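You operate a simulated robot arm through the tools that you are given. There is no shell and no other tool.

You run a simulated robot arm. Do the job below in one go: nothing can be reset, and whatever is moved stays where it is left.

TASK
Clean the bronze block with the brown rag, then grease its top.
Fine: use the grey brush and the yellow tin; put the rag and brush back and close the tin. A coat counts when it lies all over at full strength: go over it till it gets no stronger. What is to be rubbed or washed off counts as gone when no trace of it is left.

Only the result counts: the job must be done as asked and must still hold three seconds after the hand-in. Knocking over, shifting, dropping, spilling or breaking anything else fails it.

THE ROBOT
A 7-joint arm with a two-finger parallel gripper, fixed in place. Base frame: the origin is at the foot of the arm, x ahead of it, y to its left, z up. Lengths are in mm, angles in degrees, forces in N, time in s.
With the tool pointing down near the work surface it reaches from about 100 to 640 mm from the base axis. Its first joint turns from -66.0 to 66.0 degrees. Payload 1.57 kg.
Tool frame: the origin (TCP) lies between the finger pads and is the grasp point; the fingertips stand 30 mm ahead of it; z points along the fingers, y is the line along which they close. The gripper opens to 80 mm. The fingers are 17 mm wide and 12 mm thick; the gripper's body (40 by 82 mm) begins 80 mm behind the TCP.
Orientation is that of the tool frame in the base frame, as a unit quaternion [x, y, z, w]. With the fingers straight down and closing along the base's y, the tool's x points along the base's -x, its y along +y and its z along -z.

THE INTERFACE
- The arm moves only by the tool servo_tool. Its argument "targets" is a list of rows, each an object of numbers (a shift or turn left out is 0, a gripper value left out holds the last): "gripper": the finger opening in mm, from 0 to 80; "tx", "ty", "tz": the shift along the tool's x, y, z in units of 50 mm (1.0 is 50 mm); "ax", "ay", "az": the turn, a rotation vector about the tool's x, y, z in units of 8 degrees (1.0 is 8 degrees). In form: [{"gripper": .., "tx": .., "ty": .., "tz": .., "ax": .., "ay": .., "az": ..}, ...]. A call has 1 to 20 rows; each row shifts and turns the commanded pose from where the row before left it, along the tool's axes as they then stand. A call with a number of a shift or a turn outside -1 to 1 is refused whole. Rows are played at 5 a second. More than 50 mm and 8.6 degrees between two rows, or a gripper value outside its range, and nothing of the call is played. Where a pose cannot be reached the arm comes as near as it can. A force on the tool above 40 N (or 10 N above the force at the start of the call, whichever is more), or a blocked arm, ends the call early, and 0.2 s more pass. Each finger travels about 72 mm/s and halts on what it meets, pressing with about 37 N; the grip force reading is that of the motor and also rises with nothing between the fingers. The clock runs only during rows and for 0.2 s after the last one: add rows that do not move to give the fingers time. It gives the time, the measured TCP pose, the force on the tool (base axes), the opening and the grip force at its end, in the units of the frame above (readings bear some noise), with the torque about the TCP (base axes, N m) and any sound that the robot's microphone picked up.
- Cameras (640 x 400 px; columns grow to the right, rows downward): "scene" is fixed at [55.5, 429.8, 1433.5]; the picture's right is [-0.78, -0.63, 0.00], its down [-0.31, 0.38, -0.87] and it looks along [0.55, -0.68, -0.49] (base axes); focal length 278 px, centre (320, 200). "wrist" rides on the gripper at [72, -7, -122] in the tool frame; the picture's right is [0.09, 1.00, 0.00], its down [-0.84, 0.08, -0.54] and it looks along [-0.54, 0.05, 0.84] (tool axes); focal length 238 px, centre (320, 200). There is no depth. A picture from a camera that has moved, and an enlarged one, comes with that camera's place and axes in the base frame and with its lens.
- capture(camera): a new picture of that camera. It takes no simulated time.
- inspect(camera, box): a new picture of the part [left, top, right, bottom] of that camera's present view, enlarged. It takes no simulated time.
- sign_off(): hands the job in; it is judged then, once.

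Places have to be worked out from the pictures, the camera data and where the tool is seen. Open the gripper and draw the arm clear of the work before you hand the job in, unless the task says otherwise.

The tools are called after "Emit:" by a JSON object that holds its "fn" and its "kwargs". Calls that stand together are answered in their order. servo_tool: Moves the arm, as the interface text tells. Its arguments: {"type":"object","properties":{"targets":{"type":"array"}},"required":["targets"]} The other tools are called the same way: capture (camera) takes a picture; inspect (camera, box) takes an enlarged picture of a part of a camera's view; sign_off () hands the job in.

At the start:

```text
time: 0.0
tcp_pos: [253.6, -191.9, 1286.9]
tcp_rot: [-0.001, 1.0, 0.001, 0.001]
wrist_force: [-0.2, 0.1, -0.8]
ft_torque: [-0.02, -0.01, -0.01]
opening: 80.3
grip_force: 0.1
```

scene: 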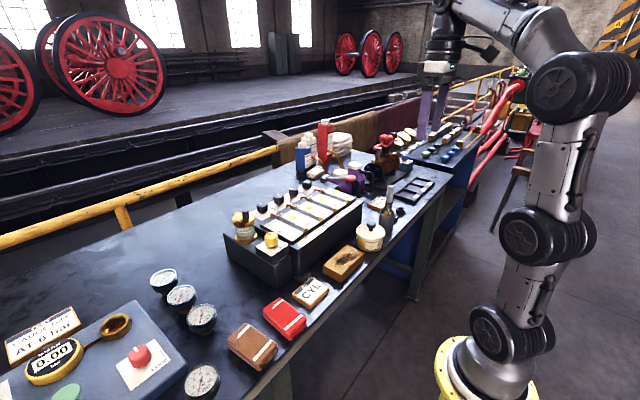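
wrist: 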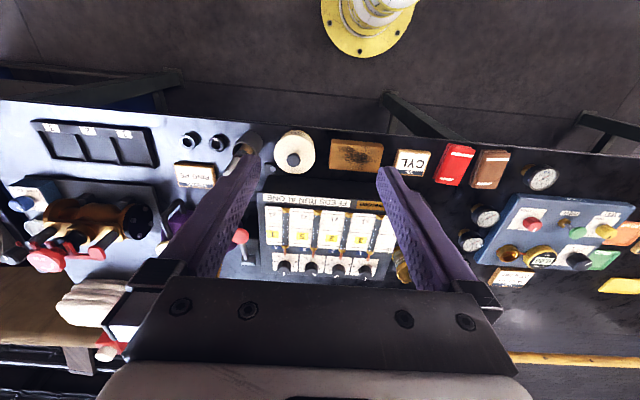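

I start by looking closely at the workbench in both cameras, to find the bronze block, rag, brush and tin.

Emit:
{"fn": "inspect", "kwargs": {"camera": "scene", "box": [200, 100, 480, 280]}}

Emit:
{"fn": "inspect", "kwargs": {"camera": "wrist", "box": [0, 90, 320, 290]}}

Emit:
{"fn": "inspect", "kwargs": {"camera": "wrist", "box": [320, 90, 640, 290]}}

Emit:
{"fn": "inspect", "kwargs": {"camera": "scene", "box": [0, 220, 320, 400]}}

```text
2.22 times, centred on (340, 190) of scene
camera zoom: at [55.5, 429.8, 1433.5], right [-0.78, -0.63, 0.0], down [-0.31, 0.38, -0.87], along [0.55, -0.68, -0.49], focal length 617 px, centre (276, 222)
```

zoom: 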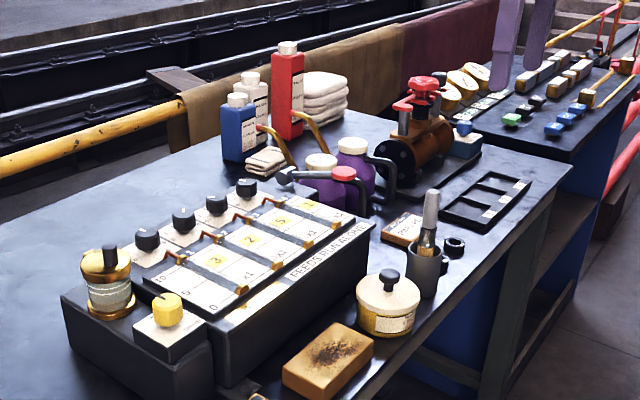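

```text
2.00 times, centred on (160, 190) of wrist
camera zoom: at [181.3, -197.2, 1409.5], right [-0.09, 1.0, 0.0], down [0.84, 0.08, 0.54], along [0.54, 0.05, -0.84], focal length 477 px, centre (640, 220)
```

zoom: 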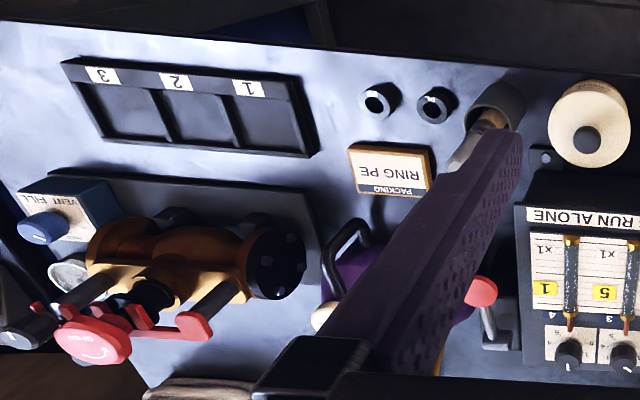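

```text
2.00 times, centred on (480, 190) of wrist
camera zoom: at [181.3, -197.2, 1409.5], right [-0.09, 1.0, 0.0], down [0.84, 0.08, 0.54], along [0.54, 0.05, -0.84], focal length 477 px, centre (0, 220)
```

zoom: 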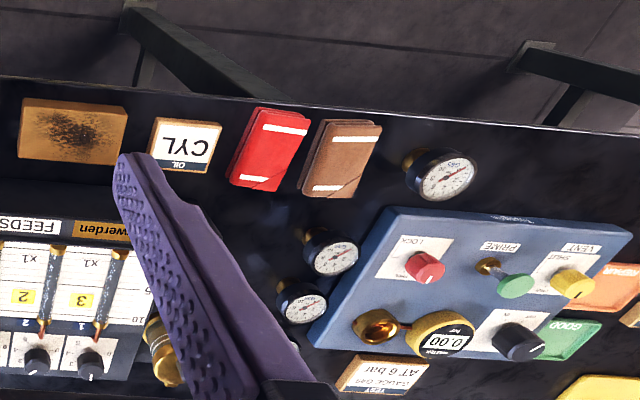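

```text
2.00 times, centred on (160, 310) of scene
camera zoom: at [55.5, 429.8, 1433.5], right [-0.78, -0.63, 0.0], down [-0.31, 0.38, -0.87], along [0.55, -0.68, -0.49], focal length 555 px, centre (640, -20)
```

zoom: 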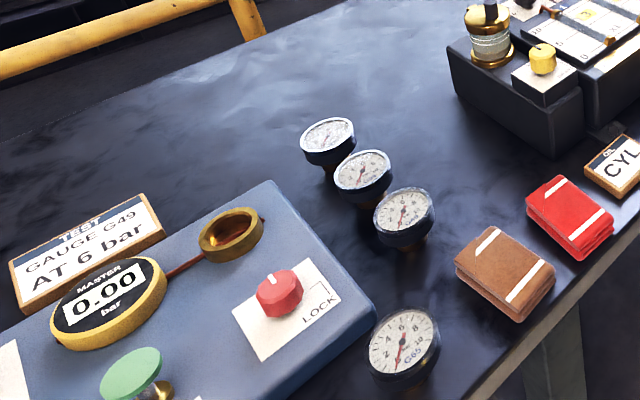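

The bronze block with a dark smear is at roughly (380, -100, ~890). I see a brown and a red folded rag to its left, a yellow-bodied tin with cream lid to its right, and a brush standing in a dark cup. I lower the arm partway over this area to get a closer wrist view.

Emit:
{"fn": "servo_tool", "kwargs": {"targets": [{"tx": 0, "ty": 0.4, "tz": 0.6}, {"tx": 0, "ty": 0.4, "tz": 0.6}, {"tx": 0, "ty": 0.4, "tz": 0.6}, {"tx": 0, "ty": 0.4, "tz": 0.6}, {"tx": 0, "ty": 0.2, "tz": 0.4}, {}]}}

Emit:
{"fn": "capture", "kwargs": {"camera": "wrist"}}

Emit:
{"fn": "capture", "kwargs": {"camera": "scene"}}

```text
time: 1.4
tcp_pos: [254.7, -99.7, 1145.7]
tcp_rot: [0.0, 1.0, 0.0, 0.001]
wrist_force: [0.3, -0.3, 0.0]
ft_torque: [0.03, -0.01, -0.02]
opening: 80.2
grip_force: 0.1
```

```text
taken
camera wrist: at [182.7, -105.6, 1269.4], right [-0.09, 1.0, 0.0], down [0.84, 0.08, 0.54], along [0.54, 0.05, -0.84], focal length 238 px, centre (320, 200)
```

wrist: 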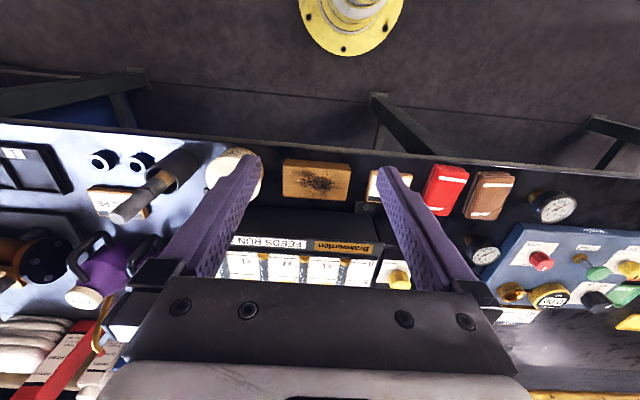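

```text
taken
```

scene: 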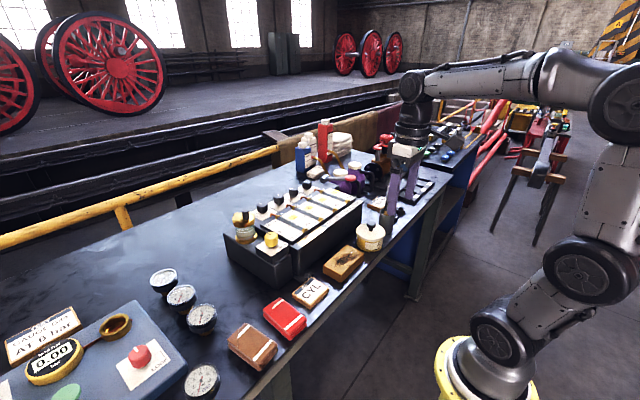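

The block shows between the fingers, near x≈385, y≈-95. I move down and forward to take a close view of the block and the neighbouring items.

Emit:
{"fn": "servo_tool", "kwargs": {"targets": [{"tx": -0.325, "tz": 0.68}, {"tx": -0.325, "tz": 0.68}, {"tx": -0.325, "tz": 0.68}, {"tx": -0.325, "tz": 0.68}, {}]}}

Emit:
{"fn": "capture", "kwargs": {"camera": "wrist"}}

Emit:
{"fn": "inspect", "kwargs": {"camera": "scene", "box": [200, 180, 440, 380]}}

```text
time: 2.6
tcp_pos: [317.9, -102.2, 1009.9]
tcp_rot: [0.0, 1.0, 0.0, 0.0]
wrist_force: [-0.1, 0.8, -0.7]
ft_torque: [-0.03, -0.03, -0.02]
opening: 80.3
grip_force: 0.0
```

```text
taken
camera wrist: at [246.6, -107.6, 1132.8], right [-0.09, 1.0, 0.0], down [0.84, 0.08, 0.54], along [0.54, 0.05, -0.84], focal length 238 px, centre (320, 200)
```

wrist: 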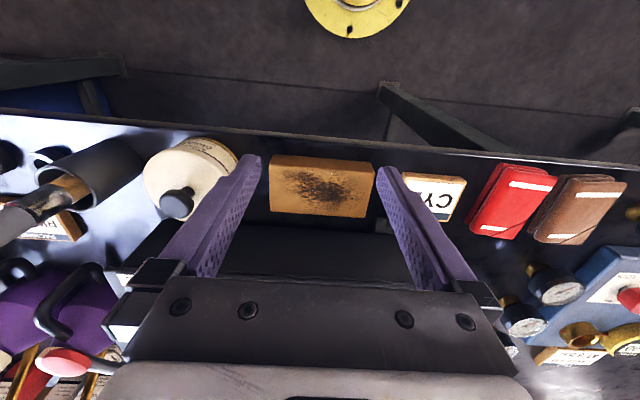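

```text
2.00 times, centred on (320, 280) of scene
camera zoom: at [55.6, 429.8, 1433.5], right [-0.78, -0.63, 0.0], down [-0.31, 0.38, -0.87], along [0.55, -0.68, -0.49], focal length 555 px, centre (320, 40)
```

zoom: 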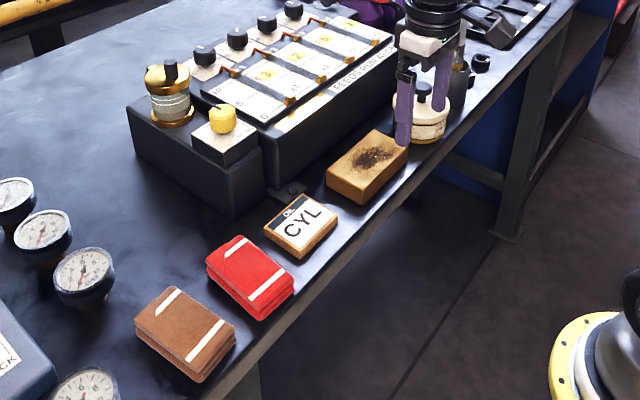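

Block top centre appears at about (387, -93, ~885). The brush stands tall in its cup (top maybe ~1035), so I rise and move to look nearly straight down on the tin and the brush cup.

Emit:
{"fn": "servo_tool", "kwargs": {"targets": [{"tz": -0.9}, {"tx": -0.4, "ty": -0.4, "tz": -0.6}, {"tx": -0.5, "ty": -0.5, "tz": -0.4}, {"tx": -0.5, "ty": -0.5, "tz": -0.3}, {"tx": -0.6, "ty": -0.5, "tz": -0.2}, {}]}}

Emit:
{"fn": "capture", "kwargs": {"camera": "wrist"}}

Emit:
{"fn": "capture", "kwargs": {"camera": "scene"}}

```text
time: 4.0
tcp_pos: [417.0, -198.1, 1128.7]
tcp_rot: [0.0, 1.0, 0.0, 0.0]
wrist_force: [0.5, 0.1, -0.1]
ft_torque: [-0.01, 0.01, -0.01]
opening: 79.8
grip_force: 0.1
```

```text
taken
camera wrist: at [345.3, -203.5, 1252.3], right [-0.09, 1.0, 0.0], down [0.84, 0.08, 0.54], along [0.54, 0.05, -0.84], focal length 238 px, centre (320, 200)
```

wrist: 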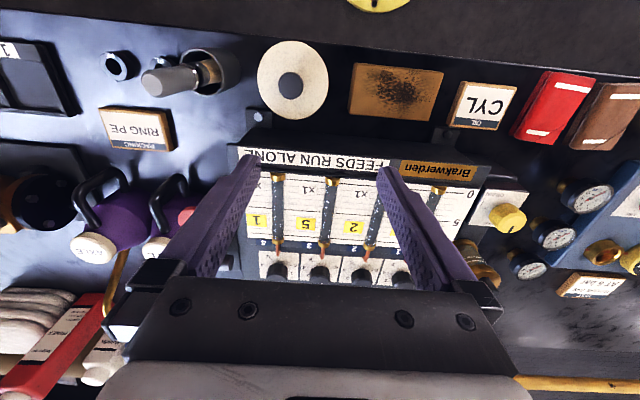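

```text
taken
```

scene: 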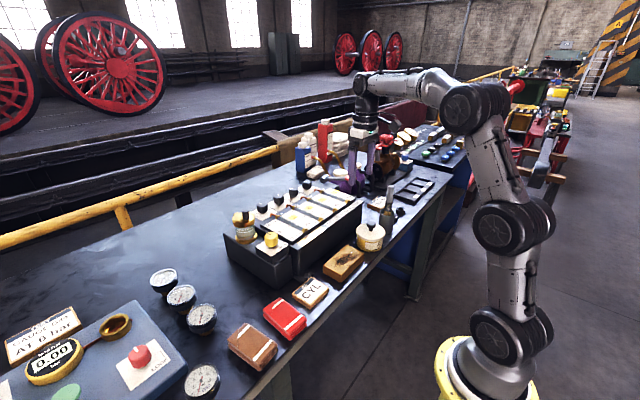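

This view shows tin, brush cup, block and rags clearly. I zoom in on the tin and brush, and on the block and rags.

Emit:
{"fn": "inspect", "kwargs": {"camera": "wrist", "box": [90, 20, 350, 180]}}

Emit:
{"fn": "inspect", "kwargs": {"camera": "wrist", "box": [330, 30, 640, 220]}}

Emit:
{"fn": "inspect", "kwargs": {"camera": "scene", "box": [320, 160, 440, 260]}}

```text
2.46 times, centred on (220, 100) of wrist
camera zoom: at [345.3, -203.5, 1252.3], right [-0.09, 1.0, 0.0], down [0.84, 0.08, 0.54], along [0.54, 0.05, -0.84], focal length 587 px, centre (566, 446)
```

zoom: 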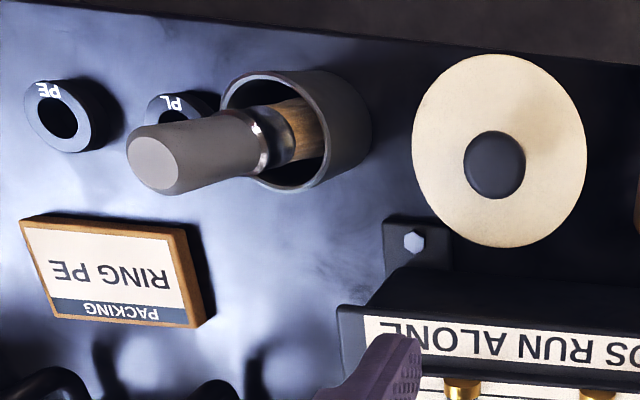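

```text
2.06 times, centred on (485, 125) of wrist
camera zoom: at [345.3, -203.5, 1252.3], right [-0.09, 1.0, 0.0], down [0.84, 0.08, 0.54], along [0.54, 0.05, -0.84], focal length 492 px, centre (-21, 355)
```

zoom: 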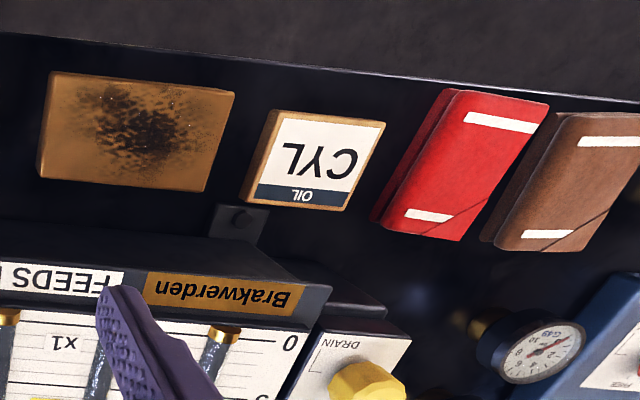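

```text
4.00 times, centred on (380, 210) of scene
camera zoom: at [55.6, 429.8, 1433.5], right [-0.78, -0.63, 0.0], down [-0.31, 0.38, -0.87], along [0.55, -0.68, -0.49], focal length 1110 px, centre (80, 160)
```

zoom: 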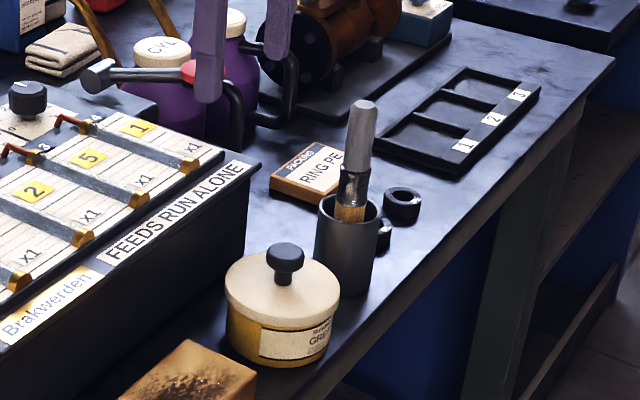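

The tin is labelled GREASE, with its knob top at about (387, -233, 948). The block top centre is at about (387, -91, 892). I zoom the scene camera on the block and rags to get heights.

Emit:
{"fn": "inspect", "kwargs": {"camera": "scene", "box": [280, 230, 380, 310]}}

Emit:
{"fn": "inspect", "kwargs": {"camera": "scene", "box": [210, 280, 330, 380]}}

Emit:
{"fn": "inspect", "kwargs": {"camera": "scene", "box": [340, 170, 420, 260]}}

```text
5.00 times, centred on (330, 270) of scene
camera zoom: at [55.6, 429.8, 1433.5], right [-0.78, -0.63, 0.0], down [-0.31, 0.38, -0.87], along [0.55, -0.68, -0.49], focal length 1388 px, centre (270, -150)
```

zoom: 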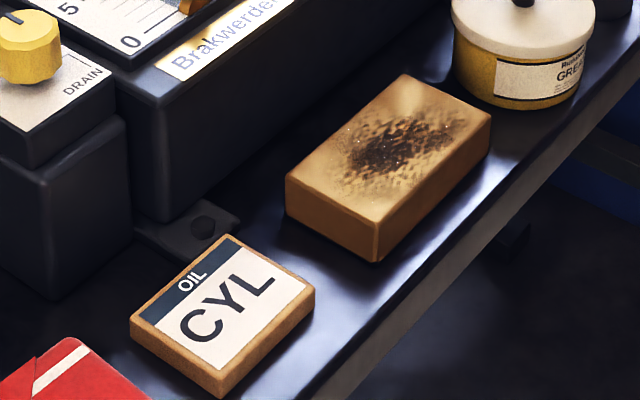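

```text
4.00 times, centred on (270, 330) of scene
camera zoom: at [55.6, 429.8, 1433.5], right [-0.78, -0.63, 0.0], down [-0.31, 0.38, -0.87], along [0.55, -0.68, -0.49], focal length 1110 px, centre (520, -320)
```

zoom: 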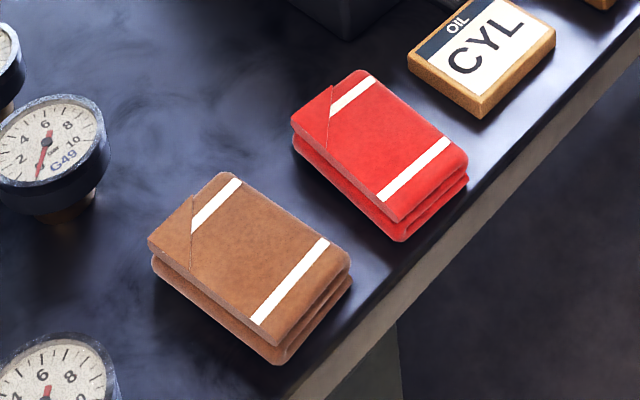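

```text
4.44 times, centred on (380, 215) of scene
camera zoom: at [55.6, 429.8, 1433.5], right [-0.78, -0.63, 0.0], down [-0.31, 0.38, -0.87], along [0.55, -0.68, -0.49], focal length 1233 px, centre (53, 133)
```

zoom: 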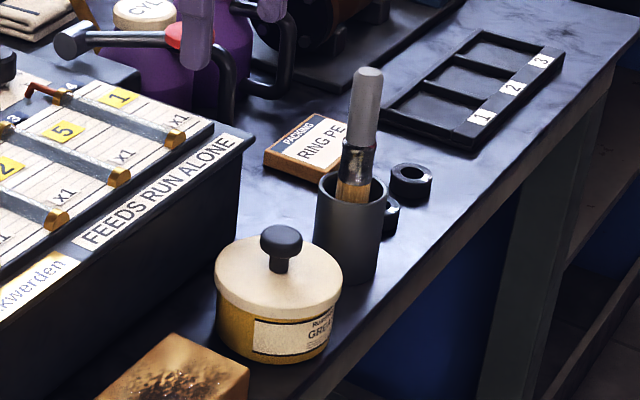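

Working out the geometry gives:
- Table at z≈861. The block spans x 360–420, y -155 to -35, with its top at 892.
- Tin centre is about (385, -233).
- Brush is upright in its cup at (384, -339), with the handle top at about 1034.
- Brown rag is around (396, 237).

Next I go across at height for a top view of the brown rag and a free spot for the lid.

Emit:
{"fn": "servo_tool", "kwargs": {"targets": [{"ty": 0.95}, {"ty": 0.95}, {"ty": 0.95}, {"ty": 0.95}, {"ty": 0.95}, {"ty": 0.95}, {"ty": 0.95}, {"ty": 0.95}, {"ty": 0.9, "tx": -0.2}, {"tz": 0.7, "tx": -0.2}, {"tz": 0.7, "tx": -0.2}, {"tz": 0.4}, {}]}}

Emit:
{"fn": "capture", "kwargs": {"camera": "wrist"}}

```text
time: 6.8
tcp_pos: [449.1, 228.6, 1039.9]
tcp_rot: [0.0, 1.0, 0.0, 0.0]
wrist_force: [-0.5, -0.8, -0.7]
ft_torque: [0.0, -0.01, 0.02]
opening: 80.2
grip_force: 0.1
```

```text
taken
camera wrist: at [376.0, 223.2, 1163.3], right [-0.09, 1.0, 0.0], down [0.84, 0.08, 0.54], along [0.54, 0.05, -0.84], focal length 238 px, centre (320, 200)
```

wrist: 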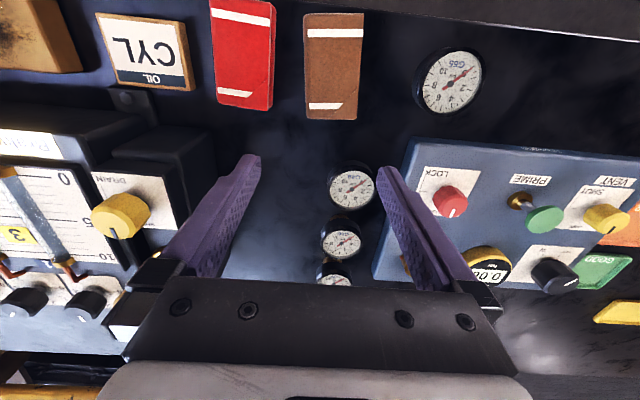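

The brown rag's top spans about x 349–443, y 210–267. Its centre is about (396.5, 238.5) and it is yawed about +6°. I move above it, turn the tool to match, and narrow the opening a little.

Emit:
{"fn": "servo_tool", "kwargs": {"targets": [{"gripper": 72, "tx": 0.35, "ty": 0.07, "tz": 0.3}, {"tx": 0.35, "ty": 0.07, "tz": 0.4, "az": -0.4}, {"tx": 0.35, "ty": 0.06, "tz": 0.4, "az": -0.39}, {"tz": 0.4}, {}]}}

Emit:
{"fn": "capture", "kwargs": {"camera": "wrist"}}

Emit:
{"fn": "inspect", "kwargs": {"camera": "scene", "box": [190, 240, 350, 380]}}

```text
time: 8.0
tcp_pos: [396.2, 237.8, 965.6]
tcp_rot: [-0.056, 0.998, 0.0, -0.001]
wrist_force: [-0.4, -0.6, -0.3]
ft_torque: [0.01, 0.01, -0.01]
opening: 72.1
grip_force: 0.0
```

```text
taken
camera wrist: at [324.3, 224.0, 1088.7], right [-0.2, 0.98, 0.0], down [0.82, 0.17, 0.54], along [0.53, 0.11, -0.84], focal length 238 px, centre (320, 200)
```

wrist: 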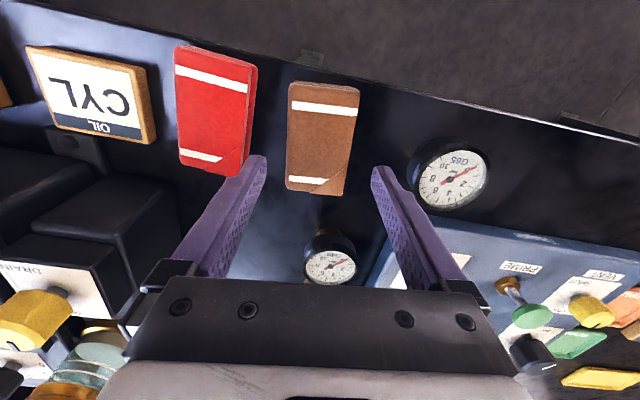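

```text
2.86 times, centred on (270, 310) of scene
camera zoom: at [55.5, 429.8, 1433.5], right [-0.78, -0.63, 0.0], down [-0.31, 0.38, -0.87], along [0.55, -0.68, -0.49], focal length 793 px, centre (463, -114)
```

zoom: 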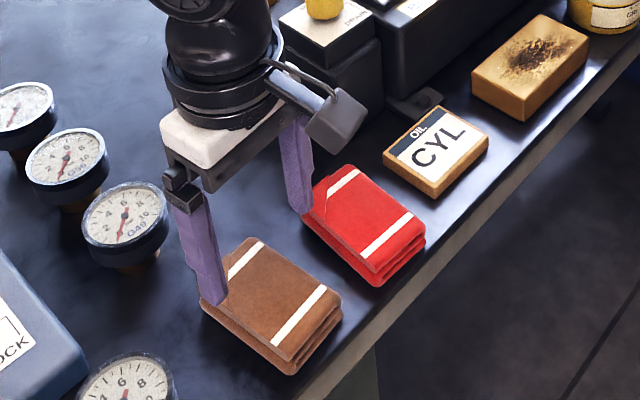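

I zoom in on the wrist view to check how the rag lines up between the fingers; a rag-top point straight under the TCP should appear near pixel (320, 145).

Emit:
{"fn": "inspect", "kwargs": {"camera": "wrist", "box": [230, 60, 410, 220]}}

```text
2.50 times, centred on (320, 140) of wrist
camera zoom: at [324.3, 224.0, 1088.7], right [-0.2, 0.98, 0.0], down [0.82, 0.17, 0.54], along [0.53, 0.11, -0.84], focal length 596 px, centre (320, 350)
```

zoom: 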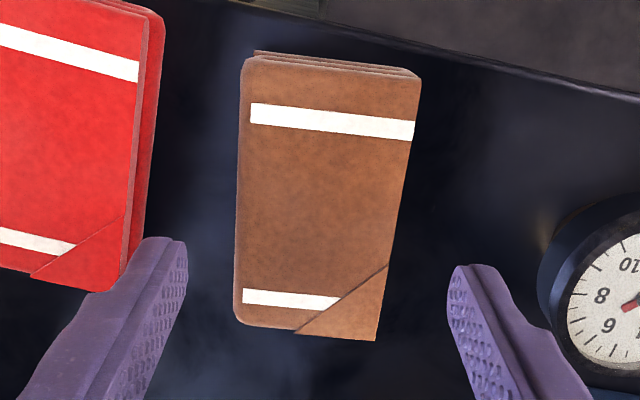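

The rag's centre projects right at the TCP axis and its edges match the tool's yaw. I lower to TCP z≈898, so the fingertips are at about 868 beside the rag.

Emit:
{"fn": "servo_tool", "kwargs": {"targets": [{"tz": 0.45}, {"tz": 0.45}, {"tz": 0.45}, {}, {}]}}

Emit:
{"fn": "capture", "kwargs": {"camera": "wrist"}}

Emit:
{"fn": "inspect", "kwargs": {"camera": "scene", "box": [190, 240, 350, 380]}}

```text
time: 9.2
tcp_pos: [394.7, 238.1, 898.7]
tcp_rot: [-0.056, 0.998, 0.0, 0.0]
wrist_force: [-0.4, 0.0, 0.0]
ft_torque: [0.0, 0.0, 0.0]
opening: 72.1
grip_force: 0.0
```

```text
taken
camera wrist: at [324.1, 224.6, 1022.7], right [-0.2, 0.98, 0.0], down [0.82, 0.17, 0.54], along [0.53, 0.11, -0.84], focal length 238 px, centre (320, 200)
```

wrist: 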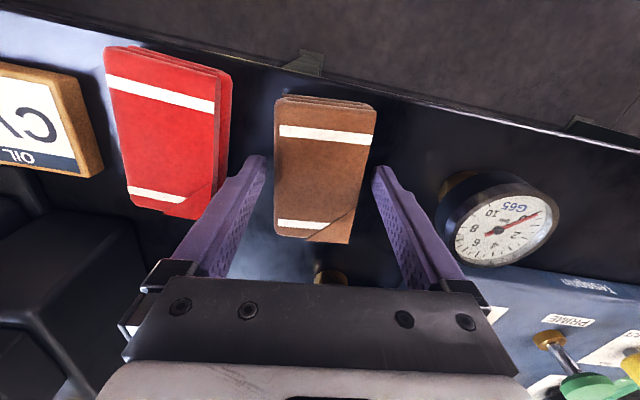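

```text
2.86 times, centred on (270, 310) of scene
camera zoom: at [55.5, 429.8, 1433.5], right [-0.78, -0.63, 0.0], down [-0.31, 0.38, -0.87], along [0.55, -0.68, -0.49], focal length 793 px, centre (463, -114)
```

zoom: 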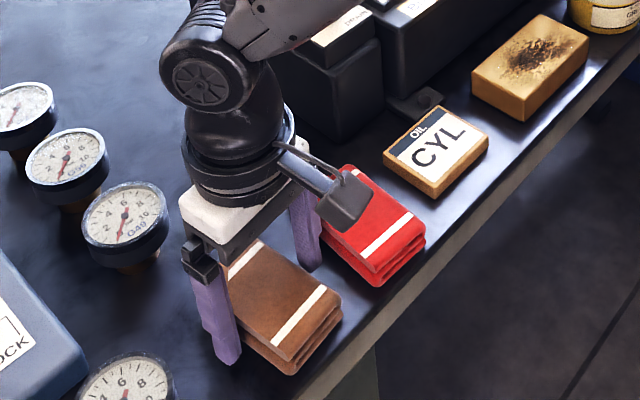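

Readings are clean and the rag is centred between the fingers. I close the gripper on it.

Emit:
{"fn": "servo_tool", "kwargs": {"targets": [{"gripper": 20}, {}, {}, {}, {}]}}

Emit:
{"fn": "capture", "kwargs": {"camera": "wrist"}}

```text
time: 10.4
tcp_pos: [395.0, 237.8, 899.9]
tcp_rot: [-0.056, 0.998, 0.0, 0.0]
wrist_force: [0.3, 0.1, 0.1]
ft_torque: [-0.05, 0.0, 0.0]
opening: 59.0
grip_force: 36.8
```

```text
taken
camera wrist: at [324.1, 224.6, 1022.8], right [-0.2, 0.98, 0.0], down [0.82, 0.17, 0.54], along [0.53, 0.11, -0.84], focal length 238 px, centre (320, 200)
```

wrist: 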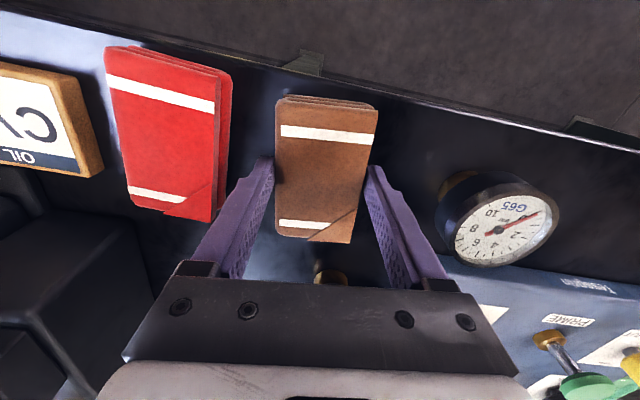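

The grip holds at a 59 mm opening with 37 N. I lift a little and check that the rag comes along.

Emit:
{"fn": "servo_tool", "kwargs": {"targets": [{"tz": -0.2}, {"tz": -0.4}, {"tz": -0.5}, {"tz": -0.5}, {}]}}

Emit:
{"fn": "capture", "kwargs": {"camera": "wrist"}}

Emit:
{"fn": "inspect", "kwargs": {"camera": "scene", "box": [190, 220, 350, 380]}}

```text
time: 11.6
tcp_pos: [395.0, 237.7, 978.6]
tcp_rot: [-0.054, 0.999, 0.0, 0.0]
wrist_force: [0.3, -0.4, -0.7]
ft_torque: [-0.02, -0.03, 0.03]
opening: 20.0
grip_force: 0.1
```

```text
taken
camera wrist: at [324.3, 223.1, 1101.7], right [-0.2, 0.98, 0.0], down [0.82, 0.17, 0.54], along [0.53, 0.11, -0.84], focal length 238 px, centre (320, 200)
```

wrist: 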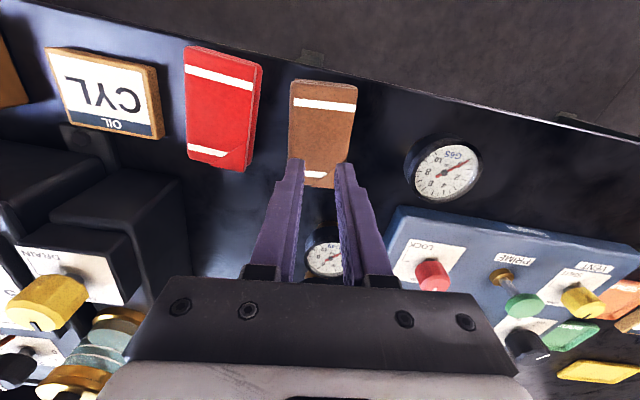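

```text
2.50 times, centred on (270, 300) of scene
camera zoom: at [55.5, 429.8, 1433.5], right [-0.78, -0.63, 0.0], down [-0.31, 0.38, -0.87], along [0.55, -0.68, -0.49], focal length 694 px, centre (445, -50)
```

zoom: 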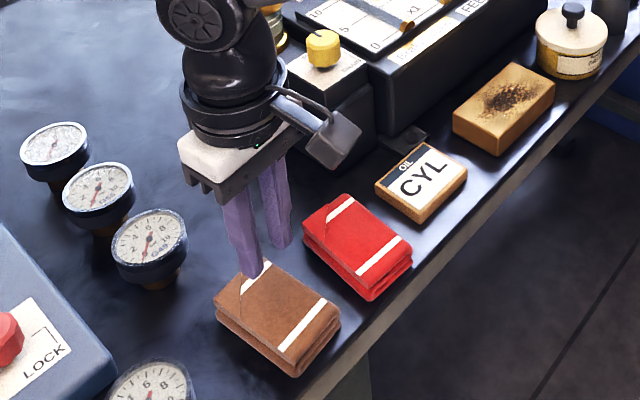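

The rag slipped out and stayed lying in place, so the grip was too high or too slight. I look at the fingertip shape and the rag's edge before trying lower.

Emit:
{"fn": "inspect", "kwargs": {"camera": "wrist", "box": [230, 60, 410, 300]}}

Emit:
{"fn": "inspect", "kwargs": {"camera": "scene", "box": [240, 270, 340, 350]}}

Emit:
{"fn": "inspect", "kwargs": {"camera": "scene", "box": [220, 310, 300, 380]}}

```text
1.67 times, centred on (320, 180) of wrist
camera zoom: at [324.3, 223.1, 1101.7], right [-0.2, 0.98, 0.0], down [0.82, 0.17, 0.54], along [0.53, 0.11, -0.84], focal length 397 px, centre (320, 233)
```

zoom: 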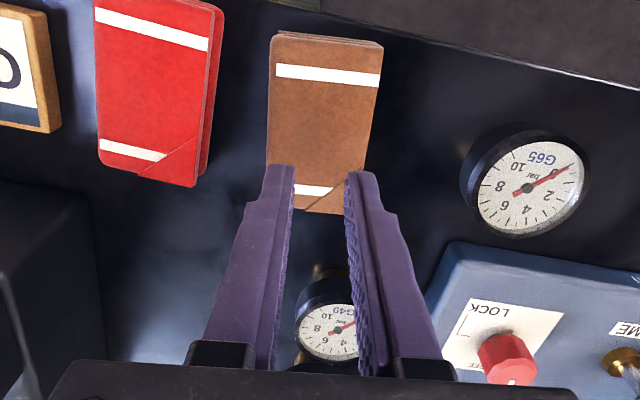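

```text
5.00 times, centred on (290, 310) of scene
camera zoom: at [55.5, 429.8, 1433.5], right [-0.78, -0.63, 0.0], down [-0.31, 0.38, -0.87], along [0.55, -0.68, -0.49], focal length 1388 px, centre (470, -350)
```

zoom: 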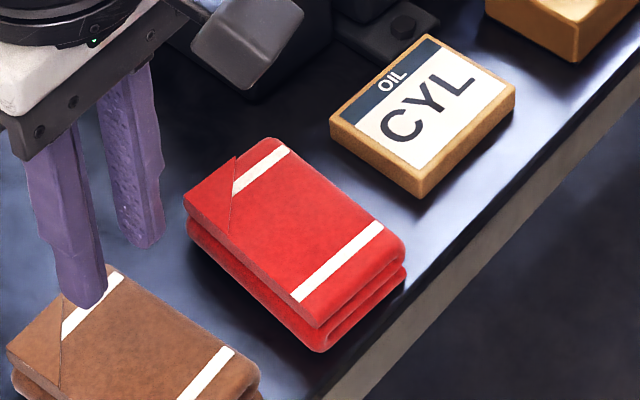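

```text
5.71 times, centred on (260, 345) of scene
camera zoom: at [55.5, 429.8, 1433.5], right [-0.78, -0.63, 0.0], down [-0.31, 0.38, -0.87], along [0.55, -0.68, -0.49], focal length 1586 px, centre (663, -629)
```

zoom: 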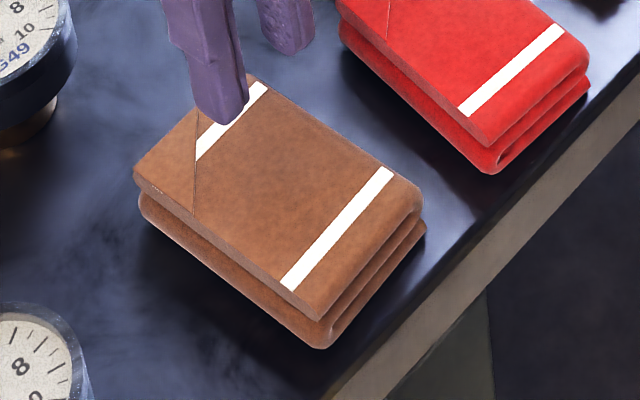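

The fingertips taper a little, and the rag is a two-layer fold about 25 mm thick that I only held by its upper layer. I reopen and go lower, in small steps, to a fingertip height of about 864.

Emit:
{"fn": "servo_tool", "kwargs": {"targets": [{"gripper": 72}, {}, {"tz": 0.6}, {"tz": 0.5}, {"tz": 0.45}, {"tz": 0.06}, {"tz": 0.06}, {}, {}]}}

Emit:
{"fn": "capture", "kwargs": {"camera": "wrist"}}

```text
time: 13.6
tcp_pos: [394.0, 237.9, 893.4]
tcp_rot: [-0.055, 0.998, 0.0, -0.001]
wrist_force: [-0.5, -0.3, -0.2]
ft_torque: [-0.02, 0.01, -0.01]
opening: 71.8
grip_force: 0.0
```

```text
taken
camera wrist: at [323.2, 223.5, 1017.4], right [-0.2, 0.98, 0.0], down [0.82, 0.17, 0.54], along [0.53, 0.11, -0.84], focal length 238 px, centre (320, 200)
```

wrist: 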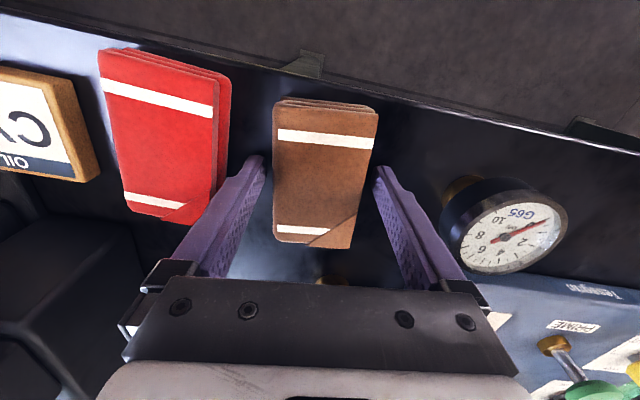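

No contact force and the rag is still well centred. I close the gripper and lift only slowly to test the hold.

Emit:
{"fn": "servo_tool", "kwargs": {"targets": [{"gripper": 20}, {}, {}, {}, {}, {"tz": -0.1}, {"tz": -0.1}, {"tz": -0.1}, {"tz": -0.1}, {}]}}

Emit:
{"fn": "capture", "kwargs": {"camera": "wrist"}}

Emit:
{"fn": "inspect", "kwargs": {"camera": "scene", "box": [190, 260, 330, 380]}}

```text
time: 15.8
tcp_pos: [396.1, 237.2, 914.8]
tcp_rot: [-0.055, 0.998, 0.0, 0.0]
wrist_force: [0.2, 0.0, -0.9]
ft_torque: [0.01, 0.02, 0.02]
opening: 58.9
grip_force: 37.0
```

```text
taken
camera wrist: at [324.5, 223.7, 1037.7], right [-0.2, 0.98, 0.0], down [0.82, 0.17, 0.54], along [0.53, 0.11, -0.84], focal length 238 px, centre (320, 200)
```

wrist: 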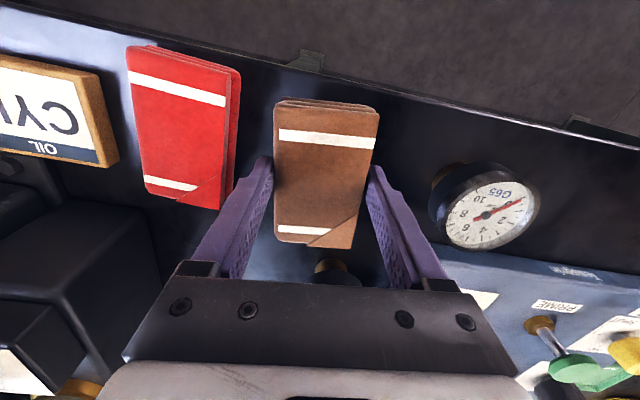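

```text
3.33 times, centred on (260, 320) of scene
camera zoom: at [55.6, 429.8, 1433.5], right [-0.78, -0.63, 0.0], down [-0.31, 0.38, -0.87], along [0.55, -0.68, -0.49], focal length 925 px, centre (520, -200)
```

zoom: 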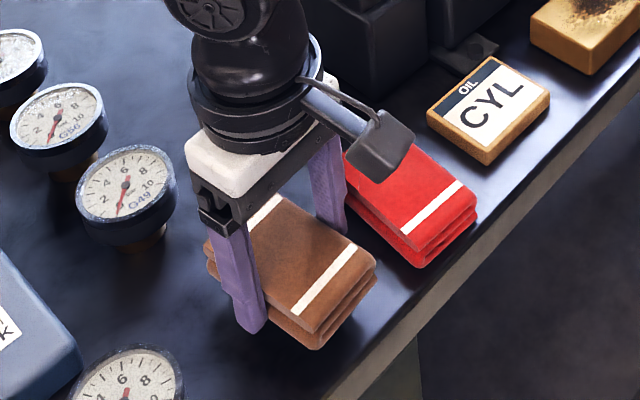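

This time the rag came up with the fingers (opening 58.9, 37 N). I raise it further gently, turn back to zero yaw, and check it again before crossing.

Emit:
{"fn": "servo_tool", "kwargs": {"targets": [{"tz": -0.2}, {"tz": -0.3}, {"tz": -0.3}, {"tz": -0.3}, {"tz": -0.2, "az": 0.4}, {"az": 0.39}, {}]}}

Emit:
{"fn": "capture", "kwargs": {"camera": "wrist"}}

Emit:
{"fn": "inspect", "kwargs": {"camera": "scene", "box": [180, 220, 340, 360]}}

```text
time: 17.4
tcp_pos: [394.7, 236.6, 979.0]
tcp_rot: [0.0, 1.0, 0.0, 0.001]
wrist_force: [0.8, 0.2, -1.2]
ft_torque: [0.0, -0.01, 0.0]
opening: 58.8
grip_force: 37.1
```

```text
taken
camera wrist: at [322.6, 231.9, 1102.5], right [-0.09, 1.0, 0.0], down [0.84, 0.08, 0.54], along [0.54, 0.05, -0.84], focal length 238 px, centre (320, 200)
```

wrist: 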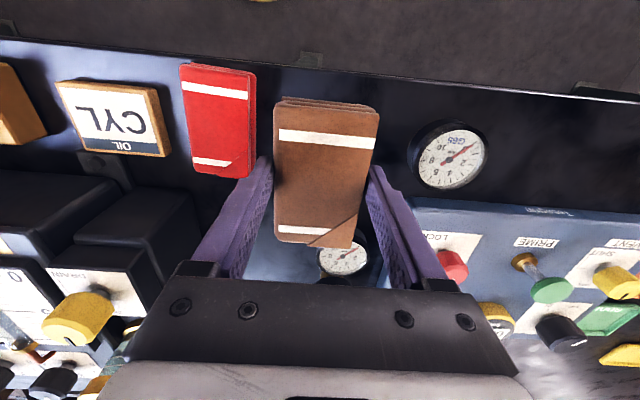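

```text
2.86 times, centred on (260, 290) of scene
camera zoom: at [55.6, 429.8, 1433.5], right [-0.78, -0.63, 0.0], down [-0.31, 0.38, -0.87], along [0.55, -0.68, -0.49], focal length 793 px, centre (491, -57)
```

zoom: 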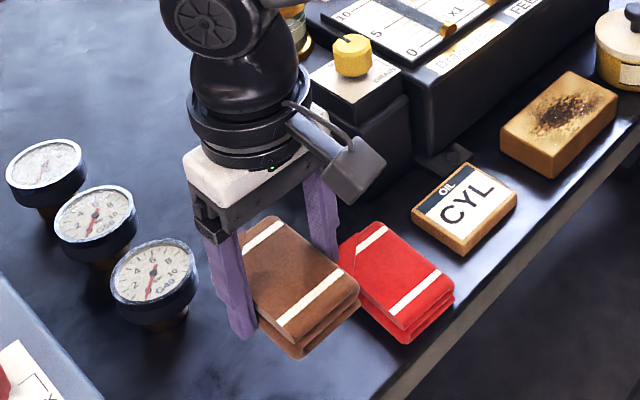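

The rag is held steadily. I carry it smoothly across to above the block at about (390, -95, 979).

Emit:
{"fn": "servo_tool", "kwargs": {"targets": [{"ty": -0.3}, {"ty": -0.5}, {"ty": -0.6}, {"ty": -0.6}, {"ty": -0.6}, {"ty": -0.6}, {"ty": -0.6}, {"ty": -0.6}, {"ty": -0.6}, {"ty": -0.6}, {"ty": -0.5, "tx": 0.05}, {"ty": -0.35, "tx": 0.04}, {"ty": -0.18}, {}]}}

Emit:
{"fn": "capture", "kwargs": {"camera": "wrist"}}

Emit:
{"fn": "inspect", "kwargs": {"camera": "scene", "box": [270, 180, 430, 320]}}

```text
time: 20.4
tcp_pos: [391.3, -95.9, 980.0]
tcp_rot: [0.0, 1.0, 0.0, 0.0]
wrist_force: [-1.1, -0.7, -1.8]
ft_torque: [-0.02, -0.03, 0.0]
opening: 59.0
grip_force: 36.8
```

```text
taken
camera wrist: at [318.5, -100.8, 1103.4], right [-0.09, 1.0, 0.0], down [0.84, 0.08, 0.54], along [0.54, 0.05, -0.84], focal length 238 px, centre (320, 200)
```

wrist: 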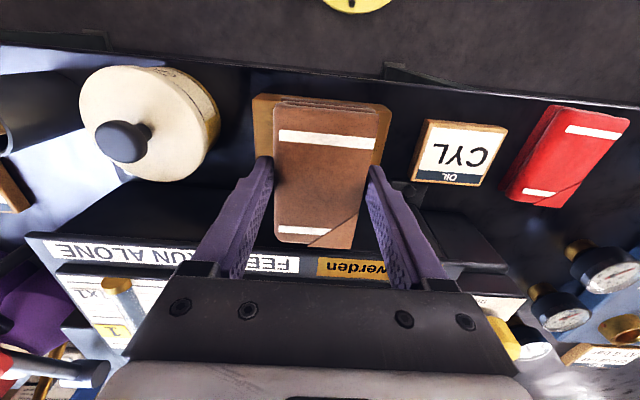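

```text
2.86 times, centred on (350, 250) of scene
camera zoom: at [55.6, 429.8, 1433.5], right [-0.78, -0.63, 0.0], down [-0.31, 0.38, -0.87], along [0.55, -0.68, -0.49], focal length 793 px, centre (234, 57)
```

zoom: 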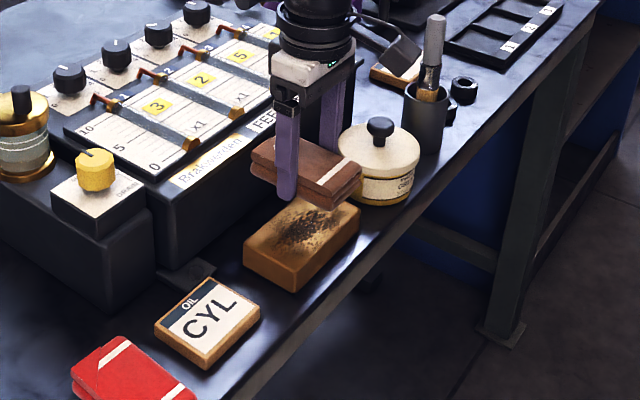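

The rag hangs over the block. I lower to about TCP 930, just short of the expected contact near 924.

Emit:
{"fn": "servo_tool", "kwargs": {"targets": [{"tz": 0.4}, {"tz": 0.4}, {"tz": 0.2}, {}, {}]}}

Emit:
{"fn": "inspect", "kwargs": {"camera": "scene", "box": [290, 200, 410, 300]}}

```text
time: 21.6
tcp_pos: [391.7, -92.2, 930.3]
tcp_rot: [0.0, 1.0, 0.0, 0.001]
wrist_force: [1.0, 0.1, -1.0]
ft_torque: [0.02, 0.01, 0.02]
opening: 58.9
grip_force: 36.7
```

```text
4.00 times, centred on (350, 250) of scene
camera zoom: at [55.6, 429.8, 1433.5], right [-0.78, -0.63, 0.0], down [-0.31, 0.38, -0.87], along [0.55, -0.68, -0.49], focal length 1110 px, centre (200, 0)
```

zoom: 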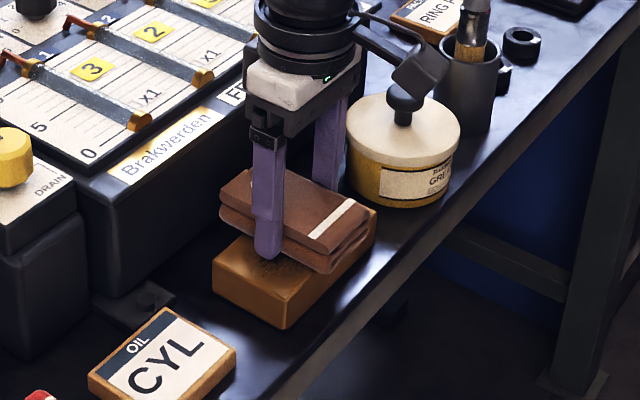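

There's no contact yet at 930. I lower in 1 mm steps and watch the vertical force.

Emit:
{"fn": "servo_tool", "kwargs": {"targets": [{"tz": 0.02}, {"tz": 0.02}, {"tz": 0.02}, {"tz": 0.02}, {}]}}

```text
time: 22.8
tcp_pos: [392.0, -94.8, 926.5]
tcp_rot: [0.0, 1.0, 0.001, 0.001]
wrist_force: [-3.0, 0.9, 10.7]
ft_torque: [0.11, 0.34, -0.04]
opening: 59.0
grip_force: 36.6
```

Contact at TCP z≈926.5 with about 11 N upward. I rub along the block in y, between about -55 and -133, keeping clear of the tin.

Emit:
{"fn": "servo_tool", "kwargs": {"targets": [{"ty": 0.2}, {"ty": 0.3}, {"ty": 0.28}, {"ty": -0.2}, {"ty": -0.35}, {"ty": -0.35}, {"ty": -0.35}, {"ty": -0.3}, {"ty": 0.2}, {"ty": 0.35}, {"ty": 0.35}, {"ty": 0.35}, {"ty": 0.3}, {"ty": -0.3}, {"ty": -0.45}, {}]}}

Emit:
{"fn": "inspect", "kwargs": {"camera": "scene", "box": [290, 200, 410, 300]}}

```text
time: 26.2
tcp_pos: [391.1, -94.0, 926.1]
tcp_rot: [0.001, 1.0, -0.001, 0.0]
wrist_force: [-0.6, 1.6, 1.4]
ft_torque: [0.01, -0.1, 0.03]
opening: 59.0
grip_force: 37.1
```

```text
4.00 times, centred on (350, 250) of scene
camera zoom: at [55.5, 429.8, 1433.5], right [-0.78, -0.63, 0.0], down [-0.31, 0.38, -0.87], along [0.55, -0.68, -0.49], focal length 1110 px, centre (200, 0)
```

zoom: 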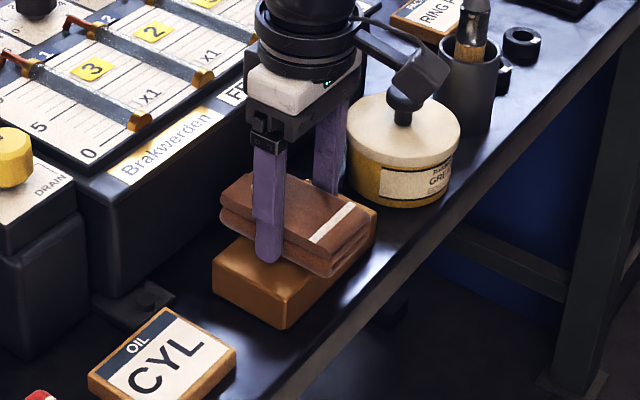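

The force fell to about 1.5 N, so I press about 1 mm deeper and make more passes with a slight x offset, then I'll look.

Emit:
{"fn": "servo_tool", "kwargs": {"targets": [{"tz": 0.02}, {"ty": 0.3}, {"ty": 0.35}, {"ty": 0.15, "tx": 0.1}, {"ty": -0.2}, {"ty": -0.35}, {"ty": -0.35}, {"ty": -0.35}, {"ty": -0.3}, {"tx": -0.2}, {"ty": 0.2}, {"ty": 0.35}, {"ty": 0.35}, {"ty": 0.35}, {"ty": 0.3}, {"tx": 0.1}, {"ty": -0.3}, {"ty": -0.5}, {}]}}

```text
time: 30.2
tcp_pos: [390.7, -91.1, 925.2]
tcp_rot: [0.0, 1.0, 0.001, -0.001]
wrist_force: [0.0, 7.6, 14.1]
ft_torque: [0.17, -0.51, 0.26]
opening: 58.8
grip_force: 36.9
```

Now there's about 14 N normal force. I lift the rag and shift it to +y to see how clean the block is.

Emit:
{"fn": "servo_tool", "kwargs": {"targets": [{"tz": -0.2}, {"tz": -0.4}, {"tz": -0.4}, {"ty": 0.5}, {"ty": 0.7}, {"ty": 0.7}, {"ty": 0.5}, {}]}}

Emit:
{"fn": "capture", "kwargs": {"camera": "wrist"}}

Emit:
{"fn": "inspect", "kwargs": {"camera": "scene", "box": [310, 220, 390, 290]}}

```text
time: 32.0
tcp_pos: [390.4, 26.4, 972.7]
tcp_rot: [0.0, 1.0, 0.0, 0.0]
wrist_force: [0.0, -0.6, -1.0]
ft_torque: [-0.01, -0.01, -0.04]
opening: 59.1
grip_force: 37.5
```

```text
taken
camera wrist: at [318.2, 20.5, 1096.5], right [-0.09, 1.0, 0.0], down [0.84, 0.08, 0.54], along [0.54, 0.05, -0.84], focal length 238 px, centre (320, 200)
```

wrist: 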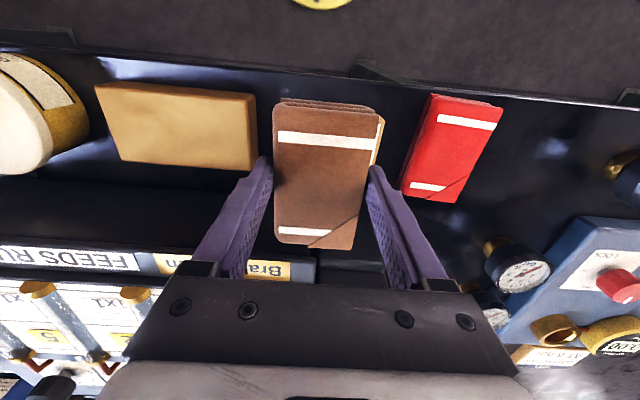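

```text
5.71 times, centred on (350, 255) of scene
camera zoom: at [55.5, 429.8, 1433.5], right [-0.78, -0.63, 0.0], down [-0.31, 0.38, -0.87], along [0.55, -0.68, -0.49], focal length 1586 px, centre (149, -114)
```

zoom: 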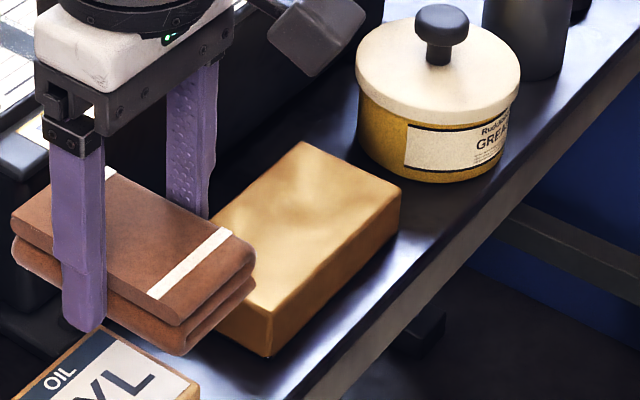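

The block looks clean now; I zoom in for any remaining traces.

Emit:
{"fn": "inspect", "kwargs": {"camera": "wrist", "box": [90, 70, 270, 180]}}

Emit:
{"fn": "inspect", "kwargs": {"camera": "scene", "box": [335, 235, 375, 270]}}

```text
3.56 times, centred on (180, 125) of wrist
camera zoom: at [318.2, 20.5, 1096.5], right [-0.09, 1.0, 0.0], down [0.84, 0.08, 0.54], along [0.54, 0.05, -0.84], focal length 848 px, centre (818, 467)
```

zoom: 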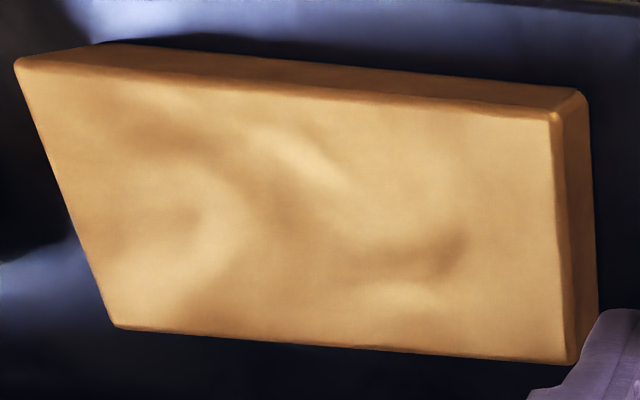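

```text
11.43 times, centred on (355, 252) of scene
camera zoom: at [55.5, 429.8, 1433.5], right [-0.78, -0.63, 0.0], down [-0.31, 0.38, -0.87], along [0.55, -0.68, -0.49], focal length 3172 px, centre (-80, -400)
```

zoom: 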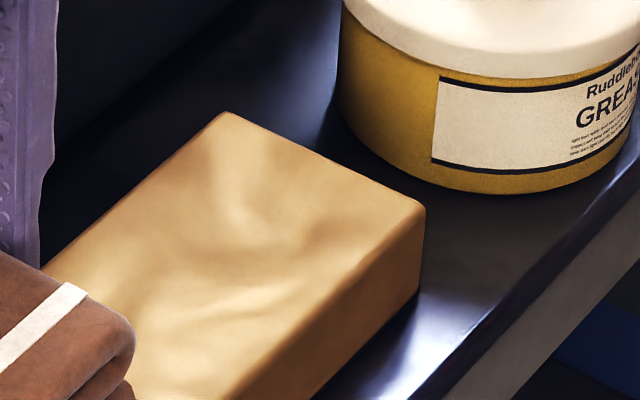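

The block top shows no smear, only metal sheen. To be sure no faint trace is left, I go back and make two more full passes under light pressure.

Emit:
{"fn": "servo_tool", "kwargs": {"targets": [{"ty": -0.5}, {"ty": -0.7}, {"ty": -0.7}, {"ty": -0.5}, {"tz": 0.4}, {"tz": 0.4}, {"tz": 0.1}, {"tz": 0.1}, {}]}}

```text
time: 34.0
tcp_pos: [391.1, -92.6, 925.2]
tcp_rot: [0.0, 1.0, 0.0, 0.001]
wrist_force: [-5.4, 1.6, 14.7]
ft_torque: [0.09, 0.28, 0.03]
opening: 58.9
grip_force: 37.5
```

Emit:
{"fn": "servo_tool", "kwargs": {"targets": [{"ty": 0.3}, {"ty": 0.35}, {"ty": 0.15, "tx": 0.1}, {"ty": -0.2}, {"ty": -0.35}, {"ty": -0.35}, {"ty": -0.35}, {"ty": -0.3}, {"tx": -0.2}, {"ty": 0.2}, {"ty": 0.35}, {"ty": 0.35}, {"ty": 0.35}, {"ty": 0.3}, {"tx": 0.1}, {"ty": -0.3}, {"ty": -0.5}, {}]}}

```text
time: 37.8
tcp_pos: [390.7, -92.5, 924.7]
tcp_rot: [0.0, 1.0, 0.0, -0.001]
wrist_force: [-0.9, 2.7, 5.9]
ft_torque: [0.06, -0.15, 0.08]
opening: 59.1
grip_force: 37.3
```

The passes are done with light contact of 5–15 N. I lift the rag, move it to +y, and check the block again.

Emit:
{"fn": "servo_tool", "kwargs": {"targets": [{"tz": -0.2}, {"tz": -0.4}, {"tz": -0.5}, {"ty": 0.5}, {"ty": 0.7}, {"ty": 0.7}, {"ty": 0.7}, {"ty": 0.5}, {}]}}

Emit:
{"fn": "inspect", "kwargs": {"camera": "wrist", "box": [40, 60, 280, 200]}}

Emit:
{"fn": "inspect", "kwargs": {"camera": "scene", "box": [310, 225, 380, 285]}}

```text
time: 39.8
tcp_pos: [390.4, 62.3, 979.8]
tcp_rot: [0.0, 1.0, 0.0, 0.0]
wrist_force: [-0.2, 0.5, 0.7]
ft_torque: [-0.03, 0.0, 0.03]
opening: 58.8
grip_force: 37.4
```

```text
2.67 times, centred on (160, 130) of wrist
camera zoom: at [318.7, 55.7, 1102.8], right [-0.09, 1.0, 0.0], down [0.84, 0.08, 0.54], along [0.54, 0.05, -0.84], focal length 636 px, centre (747, 387)
```

zoom: 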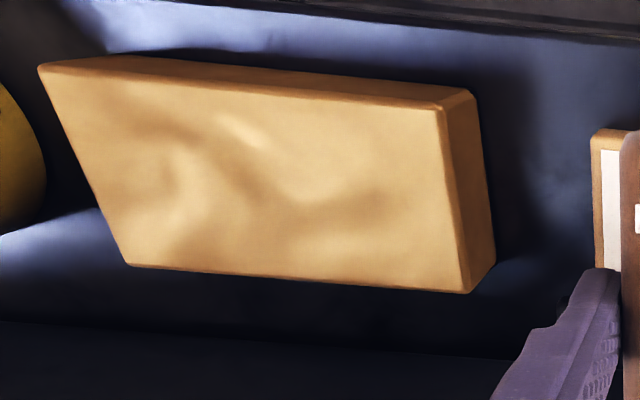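

```text
6.67 times, centred on (345, 255) of scene
camera zoom: at [55.5, 429.8, 1433.5], right [-0.78, -0.63, 0.0], down [-0.31, 0.38, -0.87], along [0.55, -0.68, -0.49], focal length 1850 px, centre (153, -167)
```

zoom: 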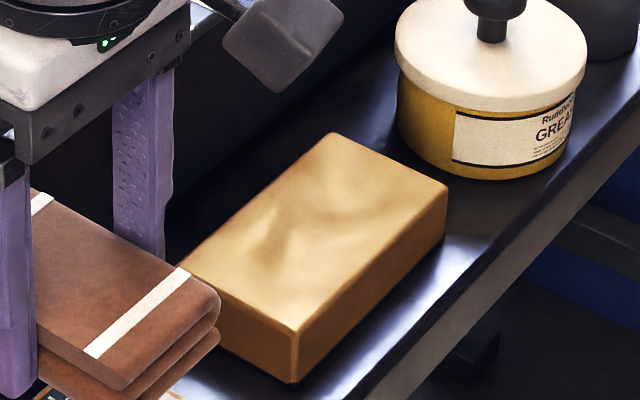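

The shading shifts with the viewpoint, so it's only reflection and the block is clean. I carry the rag back over its original spot (395.3, 237.8) and turn to its original yaw.

Emit:
{"fn": "servo_tool", "kwargs": {"targets": [{"ty": 0.4, "tx": -0.05}, {"ty": 0.6, "tx": -0.05}, {"ty": 0.6}, {"ty": 0.6}, {"ty": 0.6}, {"ty": 0.45}, {"ty": 0.26}, {"az": -0.4}, {"az": -0.39}, {}]}}

Emit:
{"fn": "capture", "kwargs": {"camera": "wrist"}}

```text
time: 42.0
tcp_pos: [396.0, 237.3, 979.8]
tcp_rot: [-0.055, 0.998, 0.0, 0.0]
wrist_force: [-0.1, 0.1, -0.5]
ft_torque: [0.01, 0.02, 0.0]
opening: 58.8
grip_force: 36.8
```

```text
taken
camera wrist: at [325.5, 223.7, 1103.2], right [-0.2, 0.98, 0.0], down [0.82, 0.17, 0.54], along [0.53, 0.11, -0.84], focal length 238 px, centre (320, 200)
```

wrist: 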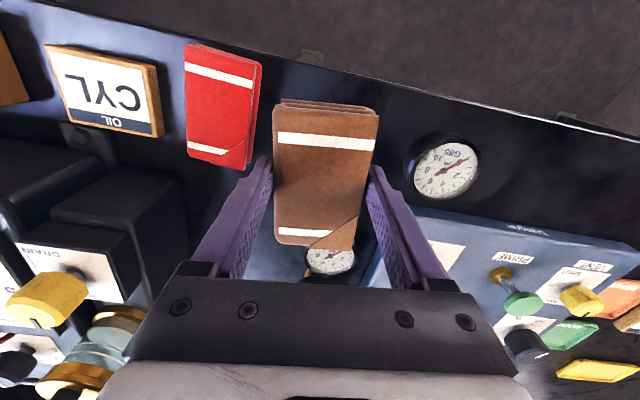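

The rag is over its original place. I lower it to about 897, then go on in small steps.

Emit:
{"fn": "servo_tool", "kwargs": {"targets": [{"tz": 0.5}, {"tz": 0.5}, {"tz": 0.4}, {"tz": 0.2}, {"tz": 0.05}, {"tz": 0.03}, {}]}}

```text
time: 43.6
tcp_pos: [397.1, 237.0, 895.7]
tcp_rot: [-0.055, 0.998, 0.0, 0.0]
wrist_force: [-0.2, -0.2, -1.9]
ft_torque: [0.0, 0.02, 0.02]
opening: 59.0
grip_force: 36.7
```

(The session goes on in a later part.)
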